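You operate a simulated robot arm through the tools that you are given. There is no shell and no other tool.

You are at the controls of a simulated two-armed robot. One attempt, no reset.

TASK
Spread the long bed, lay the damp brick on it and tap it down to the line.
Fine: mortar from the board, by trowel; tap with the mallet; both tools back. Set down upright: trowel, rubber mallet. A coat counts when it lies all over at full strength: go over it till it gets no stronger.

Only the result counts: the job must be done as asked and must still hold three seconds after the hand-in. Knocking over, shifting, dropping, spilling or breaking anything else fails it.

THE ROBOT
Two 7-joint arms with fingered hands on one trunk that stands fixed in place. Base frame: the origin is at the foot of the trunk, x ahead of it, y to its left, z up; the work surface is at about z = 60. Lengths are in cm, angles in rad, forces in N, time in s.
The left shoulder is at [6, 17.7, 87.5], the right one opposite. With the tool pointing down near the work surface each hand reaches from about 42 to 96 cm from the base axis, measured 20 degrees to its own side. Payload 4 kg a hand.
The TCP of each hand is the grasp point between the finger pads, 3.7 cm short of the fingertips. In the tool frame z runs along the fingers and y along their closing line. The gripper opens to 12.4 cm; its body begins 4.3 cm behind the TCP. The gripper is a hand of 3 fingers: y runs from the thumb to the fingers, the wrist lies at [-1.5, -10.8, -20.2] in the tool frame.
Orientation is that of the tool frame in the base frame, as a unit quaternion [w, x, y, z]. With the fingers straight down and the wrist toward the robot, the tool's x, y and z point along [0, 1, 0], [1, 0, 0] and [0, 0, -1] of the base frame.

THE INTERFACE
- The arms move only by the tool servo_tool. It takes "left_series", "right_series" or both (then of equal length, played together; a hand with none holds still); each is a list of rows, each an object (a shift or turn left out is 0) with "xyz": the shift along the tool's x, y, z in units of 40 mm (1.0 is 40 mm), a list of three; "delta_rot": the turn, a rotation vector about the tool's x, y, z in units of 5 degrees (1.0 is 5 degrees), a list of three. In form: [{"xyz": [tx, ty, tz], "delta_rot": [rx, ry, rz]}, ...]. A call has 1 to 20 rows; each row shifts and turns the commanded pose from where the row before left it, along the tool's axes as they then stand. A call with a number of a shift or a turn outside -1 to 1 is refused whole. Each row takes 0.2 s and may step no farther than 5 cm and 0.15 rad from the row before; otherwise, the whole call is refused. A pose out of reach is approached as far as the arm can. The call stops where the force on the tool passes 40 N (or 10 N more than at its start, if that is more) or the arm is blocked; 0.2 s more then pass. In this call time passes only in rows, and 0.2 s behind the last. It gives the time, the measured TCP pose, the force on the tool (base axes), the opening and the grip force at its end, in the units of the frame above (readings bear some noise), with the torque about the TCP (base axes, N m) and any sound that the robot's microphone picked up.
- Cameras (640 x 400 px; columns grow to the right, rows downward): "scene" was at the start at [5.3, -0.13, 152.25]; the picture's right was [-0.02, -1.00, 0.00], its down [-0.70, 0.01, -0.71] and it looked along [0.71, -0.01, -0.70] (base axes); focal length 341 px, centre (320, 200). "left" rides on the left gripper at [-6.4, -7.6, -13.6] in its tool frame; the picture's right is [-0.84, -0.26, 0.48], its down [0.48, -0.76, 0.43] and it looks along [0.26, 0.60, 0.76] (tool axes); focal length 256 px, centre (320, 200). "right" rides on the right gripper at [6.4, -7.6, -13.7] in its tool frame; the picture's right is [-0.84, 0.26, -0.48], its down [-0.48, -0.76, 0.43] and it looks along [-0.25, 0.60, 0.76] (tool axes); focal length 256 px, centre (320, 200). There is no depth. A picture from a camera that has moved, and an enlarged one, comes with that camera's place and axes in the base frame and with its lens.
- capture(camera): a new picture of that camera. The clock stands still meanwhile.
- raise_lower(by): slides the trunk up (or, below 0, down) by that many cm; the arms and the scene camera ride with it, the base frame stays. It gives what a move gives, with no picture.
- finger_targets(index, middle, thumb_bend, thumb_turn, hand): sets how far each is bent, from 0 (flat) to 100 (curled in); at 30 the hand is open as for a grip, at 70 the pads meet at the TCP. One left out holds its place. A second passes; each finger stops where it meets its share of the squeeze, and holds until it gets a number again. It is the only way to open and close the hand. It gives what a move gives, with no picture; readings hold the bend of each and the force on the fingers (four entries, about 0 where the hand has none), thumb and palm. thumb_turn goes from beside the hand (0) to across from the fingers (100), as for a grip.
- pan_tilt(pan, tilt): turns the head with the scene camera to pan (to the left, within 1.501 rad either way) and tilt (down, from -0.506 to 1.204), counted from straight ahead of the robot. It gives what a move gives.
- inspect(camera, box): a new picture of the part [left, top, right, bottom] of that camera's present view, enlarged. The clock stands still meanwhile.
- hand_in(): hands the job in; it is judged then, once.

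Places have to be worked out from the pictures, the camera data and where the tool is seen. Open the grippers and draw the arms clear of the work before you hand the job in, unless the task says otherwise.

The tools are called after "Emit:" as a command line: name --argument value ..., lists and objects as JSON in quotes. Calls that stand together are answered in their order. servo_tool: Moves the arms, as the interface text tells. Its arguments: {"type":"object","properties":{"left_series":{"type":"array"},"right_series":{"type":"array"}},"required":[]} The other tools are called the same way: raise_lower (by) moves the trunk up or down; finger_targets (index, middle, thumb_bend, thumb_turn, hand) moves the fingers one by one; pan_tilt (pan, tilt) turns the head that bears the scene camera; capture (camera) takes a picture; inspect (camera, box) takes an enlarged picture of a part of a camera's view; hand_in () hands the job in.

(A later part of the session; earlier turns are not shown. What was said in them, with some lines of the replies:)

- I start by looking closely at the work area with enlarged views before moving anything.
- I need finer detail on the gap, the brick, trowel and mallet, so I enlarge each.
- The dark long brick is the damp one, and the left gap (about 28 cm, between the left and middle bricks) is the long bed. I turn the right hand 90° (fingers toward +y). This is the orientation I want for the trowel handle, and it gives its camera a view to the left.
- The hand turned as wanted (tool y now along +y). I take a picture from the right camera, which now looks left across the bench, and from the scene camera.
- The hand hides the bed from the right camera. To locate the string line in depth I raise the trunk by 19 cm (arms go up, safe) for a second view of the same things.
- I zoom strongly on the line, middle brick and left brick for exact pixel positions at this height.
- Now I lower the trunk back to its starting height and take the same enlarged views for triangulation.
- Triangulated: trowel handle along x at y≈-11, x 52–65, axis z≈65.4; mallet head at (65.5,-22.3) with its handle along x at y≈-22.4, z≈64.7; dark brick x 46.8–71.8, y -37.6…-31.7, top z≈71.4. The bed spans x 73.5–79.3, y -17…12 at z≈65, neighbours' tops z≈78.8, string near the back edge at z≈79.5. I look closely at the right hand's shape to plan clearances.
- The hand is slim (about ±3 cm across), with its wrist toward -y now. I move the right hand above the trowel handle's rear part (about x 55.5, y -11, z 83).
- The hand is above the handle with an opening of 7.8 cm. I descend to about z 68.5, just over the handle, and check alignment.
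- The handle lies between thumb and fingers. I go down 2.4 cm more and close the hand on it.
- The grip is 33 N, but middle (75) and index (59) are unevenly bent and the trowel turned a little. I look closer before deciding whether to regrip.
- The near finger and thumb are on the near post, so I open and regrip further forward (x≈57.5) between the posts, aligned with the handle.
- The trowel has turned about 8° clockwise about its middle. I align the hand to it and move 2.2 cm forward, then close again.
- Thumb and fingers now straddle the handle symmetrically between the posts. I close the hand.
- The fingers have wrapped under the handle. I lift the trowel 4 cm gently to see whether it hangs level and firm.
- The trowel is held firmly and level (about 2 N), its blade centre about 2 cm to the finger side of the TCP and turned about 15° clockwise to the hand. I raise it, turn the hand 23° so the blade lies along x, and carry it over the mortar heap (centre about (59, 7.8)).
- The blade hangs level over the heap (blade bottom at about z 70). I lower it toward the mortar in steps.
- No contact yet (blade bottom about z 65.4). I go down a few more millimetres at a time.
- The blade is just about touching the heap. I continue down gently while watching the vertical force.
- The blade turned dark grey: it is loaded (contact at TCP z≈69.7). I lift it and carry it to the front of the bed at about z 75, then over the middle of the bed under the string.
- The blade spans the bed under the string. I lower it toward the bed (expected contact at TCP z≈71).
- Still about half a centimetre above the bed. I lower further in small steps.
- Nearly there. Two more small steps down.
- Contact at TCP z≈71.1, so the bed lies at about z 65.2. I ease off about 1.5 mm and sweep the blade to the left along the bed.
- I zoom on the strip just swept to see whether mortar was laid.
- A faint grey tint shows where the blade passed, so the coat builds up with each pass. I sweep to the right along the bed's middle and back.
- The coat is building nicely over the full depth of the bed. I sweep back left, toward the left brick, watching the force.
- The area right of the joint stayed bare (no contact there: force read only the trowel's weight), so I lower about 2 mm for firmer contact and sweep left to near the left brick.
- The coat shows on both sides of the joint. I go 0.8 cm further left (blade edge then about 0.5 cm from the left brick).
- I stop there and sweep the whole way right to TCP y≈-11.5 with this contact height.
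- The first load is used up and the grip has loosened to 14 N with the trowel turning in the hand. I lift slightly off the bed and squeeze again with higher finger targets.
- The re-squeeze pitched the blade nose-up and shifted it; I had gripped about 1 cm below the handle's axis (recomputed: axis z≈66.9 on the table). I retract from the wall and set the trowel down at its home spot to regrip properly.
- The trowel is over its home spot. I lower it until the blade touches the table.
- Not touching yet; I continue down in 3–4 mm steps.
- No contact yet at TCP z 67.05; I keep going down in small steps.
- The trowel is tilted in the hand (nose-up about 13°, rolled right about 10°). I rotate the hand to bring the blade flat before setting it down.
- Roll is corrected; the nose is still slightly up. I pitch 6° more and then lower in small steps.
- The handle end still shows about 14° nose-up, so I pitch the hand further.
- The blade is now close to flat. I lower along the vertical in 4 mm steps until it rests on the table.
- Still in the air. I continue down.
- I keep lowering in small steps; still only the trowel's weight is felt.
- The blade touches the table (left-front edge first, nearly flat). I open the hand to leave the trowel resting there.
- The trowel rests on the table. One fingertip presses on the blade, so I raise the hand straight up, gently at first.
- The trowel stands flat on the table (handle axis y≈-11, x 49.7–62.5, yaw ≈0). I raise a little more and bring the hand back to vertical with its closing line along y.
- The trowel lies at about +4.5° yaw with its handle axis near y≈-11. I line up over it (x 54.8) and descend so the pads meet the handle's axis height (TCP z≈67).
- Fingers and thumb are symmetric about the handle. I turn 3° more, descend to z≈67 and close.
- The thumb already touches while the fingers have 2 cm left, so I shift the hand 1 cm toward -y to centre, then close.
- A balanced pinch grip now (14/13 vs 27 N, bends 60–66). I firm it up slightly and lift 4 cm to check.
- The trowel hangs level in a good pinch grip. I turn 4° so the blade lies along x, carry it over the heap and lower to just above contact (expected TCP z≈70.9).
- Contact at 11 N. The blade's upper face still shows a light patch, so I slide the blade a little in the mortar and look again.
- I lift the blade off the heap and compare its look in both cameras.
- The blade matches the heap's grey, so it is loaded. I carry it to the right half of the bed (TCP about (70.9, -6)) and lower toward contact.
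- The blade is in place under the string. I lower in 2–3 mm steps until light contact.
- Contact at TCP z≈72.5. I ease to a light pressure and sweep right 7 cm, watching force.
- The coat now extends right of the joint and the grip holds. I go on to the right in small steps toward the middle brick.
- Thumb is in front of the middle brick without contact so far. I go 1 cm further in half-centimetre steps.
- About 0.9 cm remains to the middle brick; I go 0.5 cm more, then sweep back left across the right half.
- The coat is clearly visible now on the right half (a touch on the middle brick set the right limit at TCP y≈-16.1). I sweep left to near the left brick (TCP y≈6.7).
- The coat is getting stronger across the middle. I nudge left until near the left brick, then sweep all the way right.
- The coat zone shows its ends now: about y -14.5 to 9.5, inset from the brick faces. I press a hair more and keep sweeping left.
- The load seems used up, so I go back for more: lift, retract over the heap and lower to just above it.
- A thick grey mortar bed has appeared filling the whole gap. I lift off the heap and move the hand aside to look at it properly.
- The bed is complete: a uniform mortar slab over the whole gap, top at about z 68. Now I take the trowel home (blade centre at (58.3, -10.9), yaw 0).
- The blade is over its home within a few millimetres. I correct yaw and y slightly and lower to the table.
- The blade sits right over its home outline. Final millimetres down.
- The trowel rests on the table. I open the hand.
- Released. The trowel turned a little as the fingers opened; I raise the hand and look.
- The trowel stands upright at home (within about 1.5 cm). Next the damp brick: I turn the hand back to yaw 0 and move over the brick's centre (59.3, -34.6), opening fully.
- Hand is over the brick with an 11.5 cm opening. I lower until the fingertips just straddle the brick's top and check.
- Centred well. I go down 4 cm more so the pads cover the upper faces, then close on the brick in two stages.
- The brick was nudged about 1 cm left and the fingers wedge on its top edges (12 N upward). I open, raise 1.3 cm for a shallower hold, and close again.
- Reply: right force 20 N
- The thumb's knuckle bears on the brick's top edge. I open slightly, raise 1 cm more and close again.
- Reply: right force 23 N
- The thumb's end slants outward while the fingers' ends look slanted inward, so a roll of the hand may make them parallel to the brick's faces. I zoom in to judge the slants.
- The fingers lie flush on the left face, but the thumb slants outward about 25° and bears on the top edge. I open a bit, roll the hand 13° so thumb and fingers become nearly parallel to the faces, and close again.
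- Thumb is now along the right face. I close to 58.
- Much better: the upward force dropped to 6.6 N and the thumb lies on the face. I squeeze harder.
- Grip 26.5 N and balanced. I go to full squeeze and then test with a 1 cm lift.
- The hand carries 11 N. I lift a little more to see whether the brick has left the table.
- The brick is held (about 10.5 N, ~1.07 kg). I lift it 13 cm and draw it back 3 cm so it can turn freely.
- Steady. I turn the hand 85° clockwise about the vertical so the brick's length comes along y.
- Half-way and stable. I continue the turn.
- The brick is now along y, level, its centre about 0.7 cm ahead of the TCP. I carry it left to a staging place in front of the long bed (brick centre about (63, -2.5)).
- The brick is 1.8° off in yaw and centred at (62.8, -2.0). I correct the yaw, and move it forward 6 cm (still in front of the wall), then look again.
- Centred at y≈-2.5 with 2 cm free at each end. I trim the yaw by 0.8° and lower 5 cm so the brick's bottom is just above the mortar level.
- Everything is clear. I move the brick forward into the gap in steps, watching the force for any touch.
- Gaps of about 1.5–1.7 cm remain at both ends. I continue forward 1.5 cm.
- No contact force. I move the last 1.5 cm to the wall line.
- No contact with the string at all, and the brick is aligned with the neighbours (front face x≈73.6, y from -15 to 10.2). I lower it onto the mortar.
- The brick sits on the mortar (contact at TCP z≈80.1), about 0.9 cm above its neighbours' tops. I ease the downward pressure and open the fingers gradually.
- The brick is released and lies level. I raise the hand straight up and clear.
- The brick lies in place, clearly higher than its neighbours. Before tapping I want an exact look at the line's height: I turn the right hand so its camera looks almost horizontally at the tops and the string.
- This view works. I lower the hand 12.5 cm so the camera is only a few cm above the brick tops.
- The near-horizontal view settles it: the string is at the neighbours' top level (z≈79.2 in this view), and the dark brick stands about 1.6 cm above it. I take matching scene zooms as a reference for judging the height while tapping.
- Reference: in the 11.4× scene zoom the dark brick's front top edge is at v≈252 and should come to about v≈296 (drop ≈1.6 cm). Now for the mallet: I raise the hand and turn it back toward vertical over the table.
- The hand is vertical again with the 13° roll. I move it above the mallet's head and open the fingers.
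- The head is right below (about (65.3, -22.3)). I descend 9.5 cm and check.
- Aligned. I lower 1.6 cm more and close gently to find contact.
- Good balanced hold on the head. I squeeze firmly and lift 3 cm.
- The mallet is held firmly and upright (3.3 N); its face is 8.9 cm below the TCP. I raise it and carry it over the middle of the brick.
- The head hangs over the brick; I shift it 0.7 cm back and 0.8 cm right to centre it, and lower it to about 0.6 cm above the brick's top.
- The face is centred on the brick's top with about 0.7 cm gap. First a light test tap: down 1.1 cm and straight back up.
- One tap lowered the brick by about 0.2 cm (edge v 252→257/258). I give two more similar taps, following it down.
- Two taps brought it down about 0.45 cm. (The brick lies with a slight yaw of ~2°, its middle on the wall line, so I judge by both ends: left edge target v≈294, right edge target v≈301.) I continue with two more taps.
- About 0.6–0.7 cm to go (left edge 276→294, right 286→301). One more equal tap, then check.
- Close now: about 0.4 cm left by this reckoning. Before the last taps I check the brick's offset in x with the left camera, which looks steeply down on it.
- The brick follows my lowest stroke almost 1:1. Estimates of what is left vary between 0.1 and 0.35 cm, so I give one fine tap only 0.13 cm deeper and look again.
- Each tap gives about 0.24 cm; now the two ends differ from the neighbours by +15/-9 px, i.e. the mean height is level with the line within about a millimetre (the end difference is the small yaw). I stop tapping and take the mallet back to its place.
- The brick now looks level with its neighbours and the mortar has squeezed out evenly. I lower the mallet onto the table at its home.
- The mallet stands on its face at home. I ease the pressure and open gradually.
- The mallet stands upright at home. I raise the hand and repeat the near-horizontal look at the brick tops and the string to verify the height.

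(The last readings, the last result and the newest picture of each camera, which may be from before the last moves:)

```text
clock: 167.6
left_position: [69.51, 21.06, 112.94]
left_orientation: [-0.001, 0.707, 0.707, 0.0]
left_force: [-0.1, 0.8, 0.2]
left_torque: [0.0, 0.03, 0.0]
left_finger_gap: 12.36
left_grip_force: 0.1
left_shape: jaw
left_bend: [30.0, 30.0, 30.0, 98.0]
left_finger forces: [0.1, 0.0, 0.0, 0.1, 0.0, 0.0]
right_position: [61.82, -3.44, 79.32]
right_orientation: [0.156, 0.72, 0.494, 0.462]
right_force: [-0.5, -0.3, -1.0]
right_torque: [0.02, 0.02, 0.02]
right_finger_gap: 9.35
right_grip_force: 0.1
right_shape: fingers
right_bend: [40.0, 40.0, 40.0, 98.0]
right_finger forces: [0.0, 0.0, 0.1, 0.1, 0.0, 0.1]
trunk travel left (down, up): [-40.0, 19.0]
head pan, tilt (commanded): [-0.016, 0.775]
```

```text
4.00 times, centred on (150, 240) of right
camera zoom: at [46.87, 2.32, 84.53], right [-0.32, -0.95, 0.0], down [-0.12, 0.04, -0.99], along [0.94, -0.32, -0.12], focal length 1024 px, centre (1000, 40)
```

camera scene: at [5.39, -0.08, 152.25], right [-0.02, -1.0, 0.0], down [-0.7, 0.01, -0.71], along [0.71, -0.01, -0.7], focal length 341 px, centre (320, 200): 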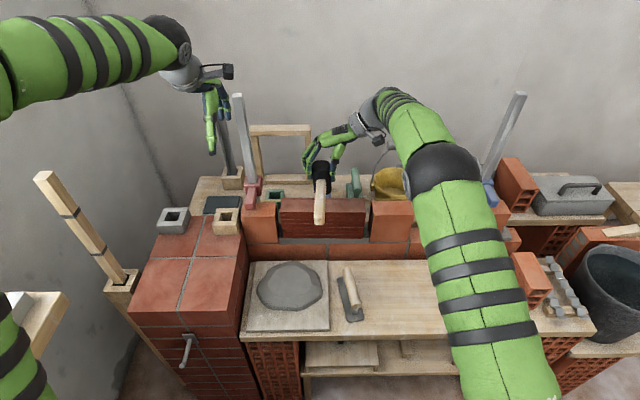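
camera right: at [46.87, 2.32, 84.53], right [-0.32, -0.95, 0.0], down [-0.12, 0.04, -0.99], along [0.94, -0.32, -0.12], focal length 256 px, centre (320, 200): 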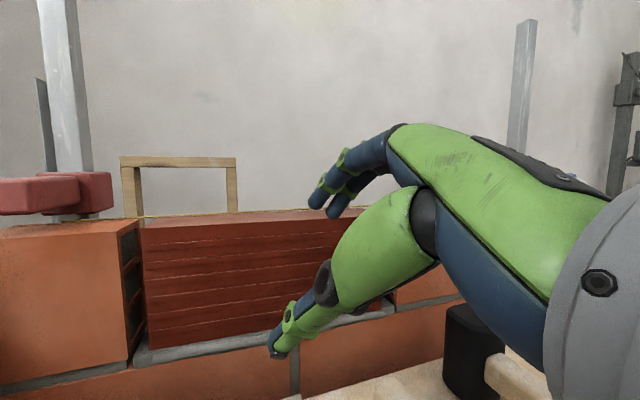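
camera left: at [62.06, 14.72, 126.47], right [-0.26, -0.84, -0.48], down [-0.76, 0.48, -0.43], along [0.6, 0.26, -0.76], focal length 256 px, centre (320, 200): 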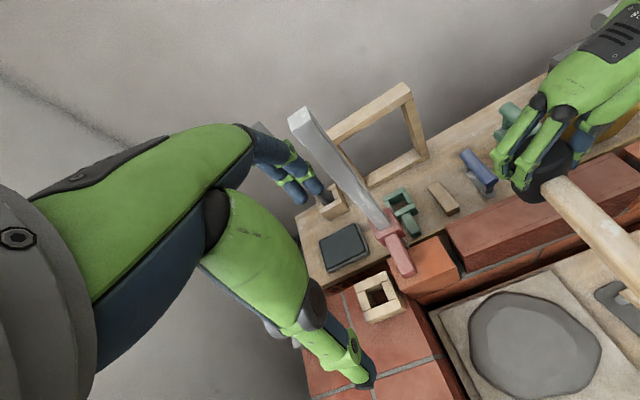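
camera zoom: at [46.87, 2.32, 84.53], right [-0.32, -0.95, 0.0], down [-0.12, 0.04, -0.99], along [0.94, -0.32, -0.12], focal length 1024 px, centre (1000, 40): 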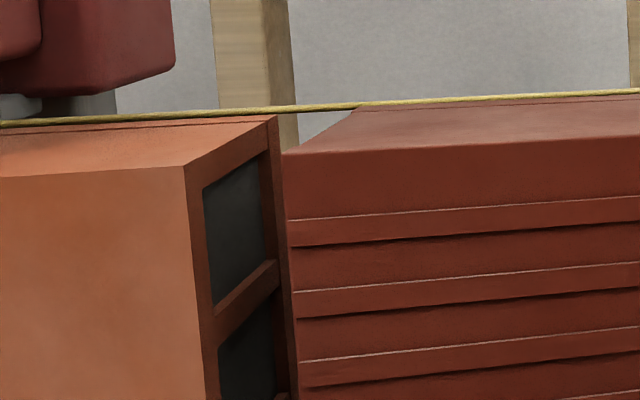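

The string just grazes the back top edges of both the left brick and the dark brick: the dark brick's top is level with the line and its neighbour within about a millimetre. I raise the right hand and draw it back clear of the work.

Emit:
servo_tool --right_series '[{"xyz": [0.395, 0.535, -0.403]}, {"xyz": [0.395, 0.535, -0.403]}, {"xyz": [0.395, 0.535, -0.403]}, {"xyz": [0.395, 0.535, -0.403]}, {"xyz": [0.5, 0.675, -0.51]}, {"xyz": [0.5, 0.675, -0.51]}, {"xyz": [0.5, 0.675, -0.51]}, {"xyz": [0.5, 0.675, -0.51]}, {"xyz": [-0.767, 0.212, -0.47]}, {"xyz": [-0.767, 0.212, -0.47]}, {"xyz": [-0.767, 0.212, -0.47]}, {"xyz": [-0.767, 0.212, -0.47]}, {"xyz": [-0.767, 0.212, -0.47]}, {"xyz": [-0.767, 0.212, -0.47]}, {"xyz": [-0.767, 0.212, -0.47]}, {"xyz": [-0.767, 0.212, -0.47]}]'

Emit:
finger_targets --hand "right" --index 30 --middle 30 --thumb_bend 30

Emit:
capture --camera "scene"

Emit:
inspect --camera "scene" --box '[240, 170, 420, 340]'

```text
clock: 171.0
left_position: [69.6, 21.02, 112.9]
left_orientation: [0.0, 0.707, 0.707, 0.0]
left_force: [-0.1, -0.4, -0.2]
left_torque: [0.01, 0.0, 0.01]
left_finger_gap: 12.38
left_grip_force: 0.1
left_shape: jaw
left_bend: [30.0, 30.0, 30.0, 98.0]
left_finger forces: [0.0, 0.0, 0.1, 0.0, 0.0, 0.1]
right_position: [56.2, -31.57, 108.73]
right_orientation: [0.157, 0.72, 0.494, 0.461]
right_force: [0.7, 0.4, -0.6]
right_torque: [0.0, 0.0, 0.01]
right_finger_gap: 9.31
right_grip_force: 0.0
right_shape: fingers
right_bend: [40.0, 40.0, 40.0, 98.0]
right_finger forces: [0.0, 0.0, 0.0, 0.0, 0.0, 0.0]
right hand out of reach, approached as far as the arm can: row 12, 13, 14, 15, 16
trunk travel left (down, up): [-40.0, 19.0]
head pan, tilt (commanded): [-0.016, 0.775]
```

```text
clock: 172.0
left_position: [69.6, 21.19, 112.88]
left_orientation: [0.0, 0.707, 0.707, 0.001]
left_force: [-0.8, -0.7, 0.3]
left_torque: [0.0, -0.02, -0.01]
left_finger_gap: 12.38
left_grip_force: 0.1
left_shape: jaw
left_bend: [30.0, 30.0, 30.0, 98.0]
left_finger forces: [0.0, 0.0, 0.1, 0.0, 0.0, 0.0]
right_position: [56.11, -31.45, 108.67]
right_orientation: [0.157, 0.72, 0.494, 0.461]
right_force: [0.9, -0.6, 0.2]
right_torque: [0.0, 0.01, 0.01]
right_finger_gap: 12.33
right_grip_force: 0.0
right_shape: fingers
right_bend: [30.0, 30.0, 30.0, 98.0]
right_finger forces: [0.1, 0.0, 0.0, 0.0, 0.0, 0.0]
trunk travel left (down, up): [-40.0, 19.0]
head pan, tilt (commanded): [-0.016, 0.775]
```

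```text
taken
camera scene: at [5.3, -0.13, 152.25], right [-0.02, -1.0, 0.0], down [-0.7, 0.01, -0.71], along [0.71, -0.01, -0.7], focal length 341 px, centre (320, 200)
```

scene: 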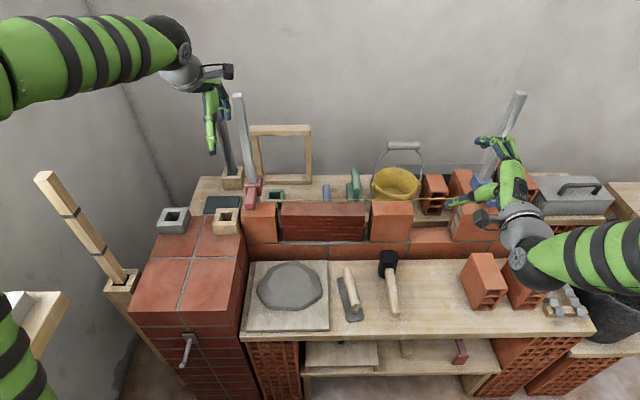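

```text
2.35 times, centred on (330, 255) of scene
camera zoom: at [5.3, -0.13, 152.25], right [-0.02, -1.0, 0.0], down [-0.7, 0.01, -0.71], along [0.71, -0.01, -0.7], focal length 802 px, centre (296, 71)
```

zoom: 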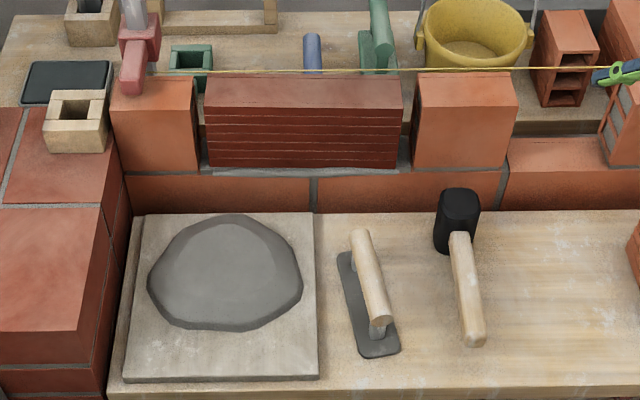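

Final view: the dark brick sits in the long bed level with the string, trowel and mallet stand upright at their places, nothing else has moved, and both hands are open and clear. I hand the job in.

Emit:
hand_in

```text
The job is handed in.
```

The job is handed in. The damp brick lies in the long bed with its top level with the line, and both tools are back. I have not seen how it was judged.

- **Bed:** I spread mortar from the board with the trowel until a solid, even bed filled the whole gap between the left and middle bricks.
- **Brick:** It took six mallet taps. A near-horizontal camera check put its top within about a millimetre of the string and its neighbours.
- **Yaw:** The brick lies about 2° off straight. Its left end sits roughly 0.6 cm back and its right end roughly 0.3 cm forward of the wall face. I left this alone rather than disturb the fresh mortar.
- **Tools:** The mallet stands on its face within about half a centimetre of where it was. The trowel stands blade-down about 1.7 cm from its spot and turned about 12°.
- **Everything else:** The trowel and hand lightly touched the middle brick (about 5 N) while spreading. The final view showed nothing else shifted, and both hands are open and clear.
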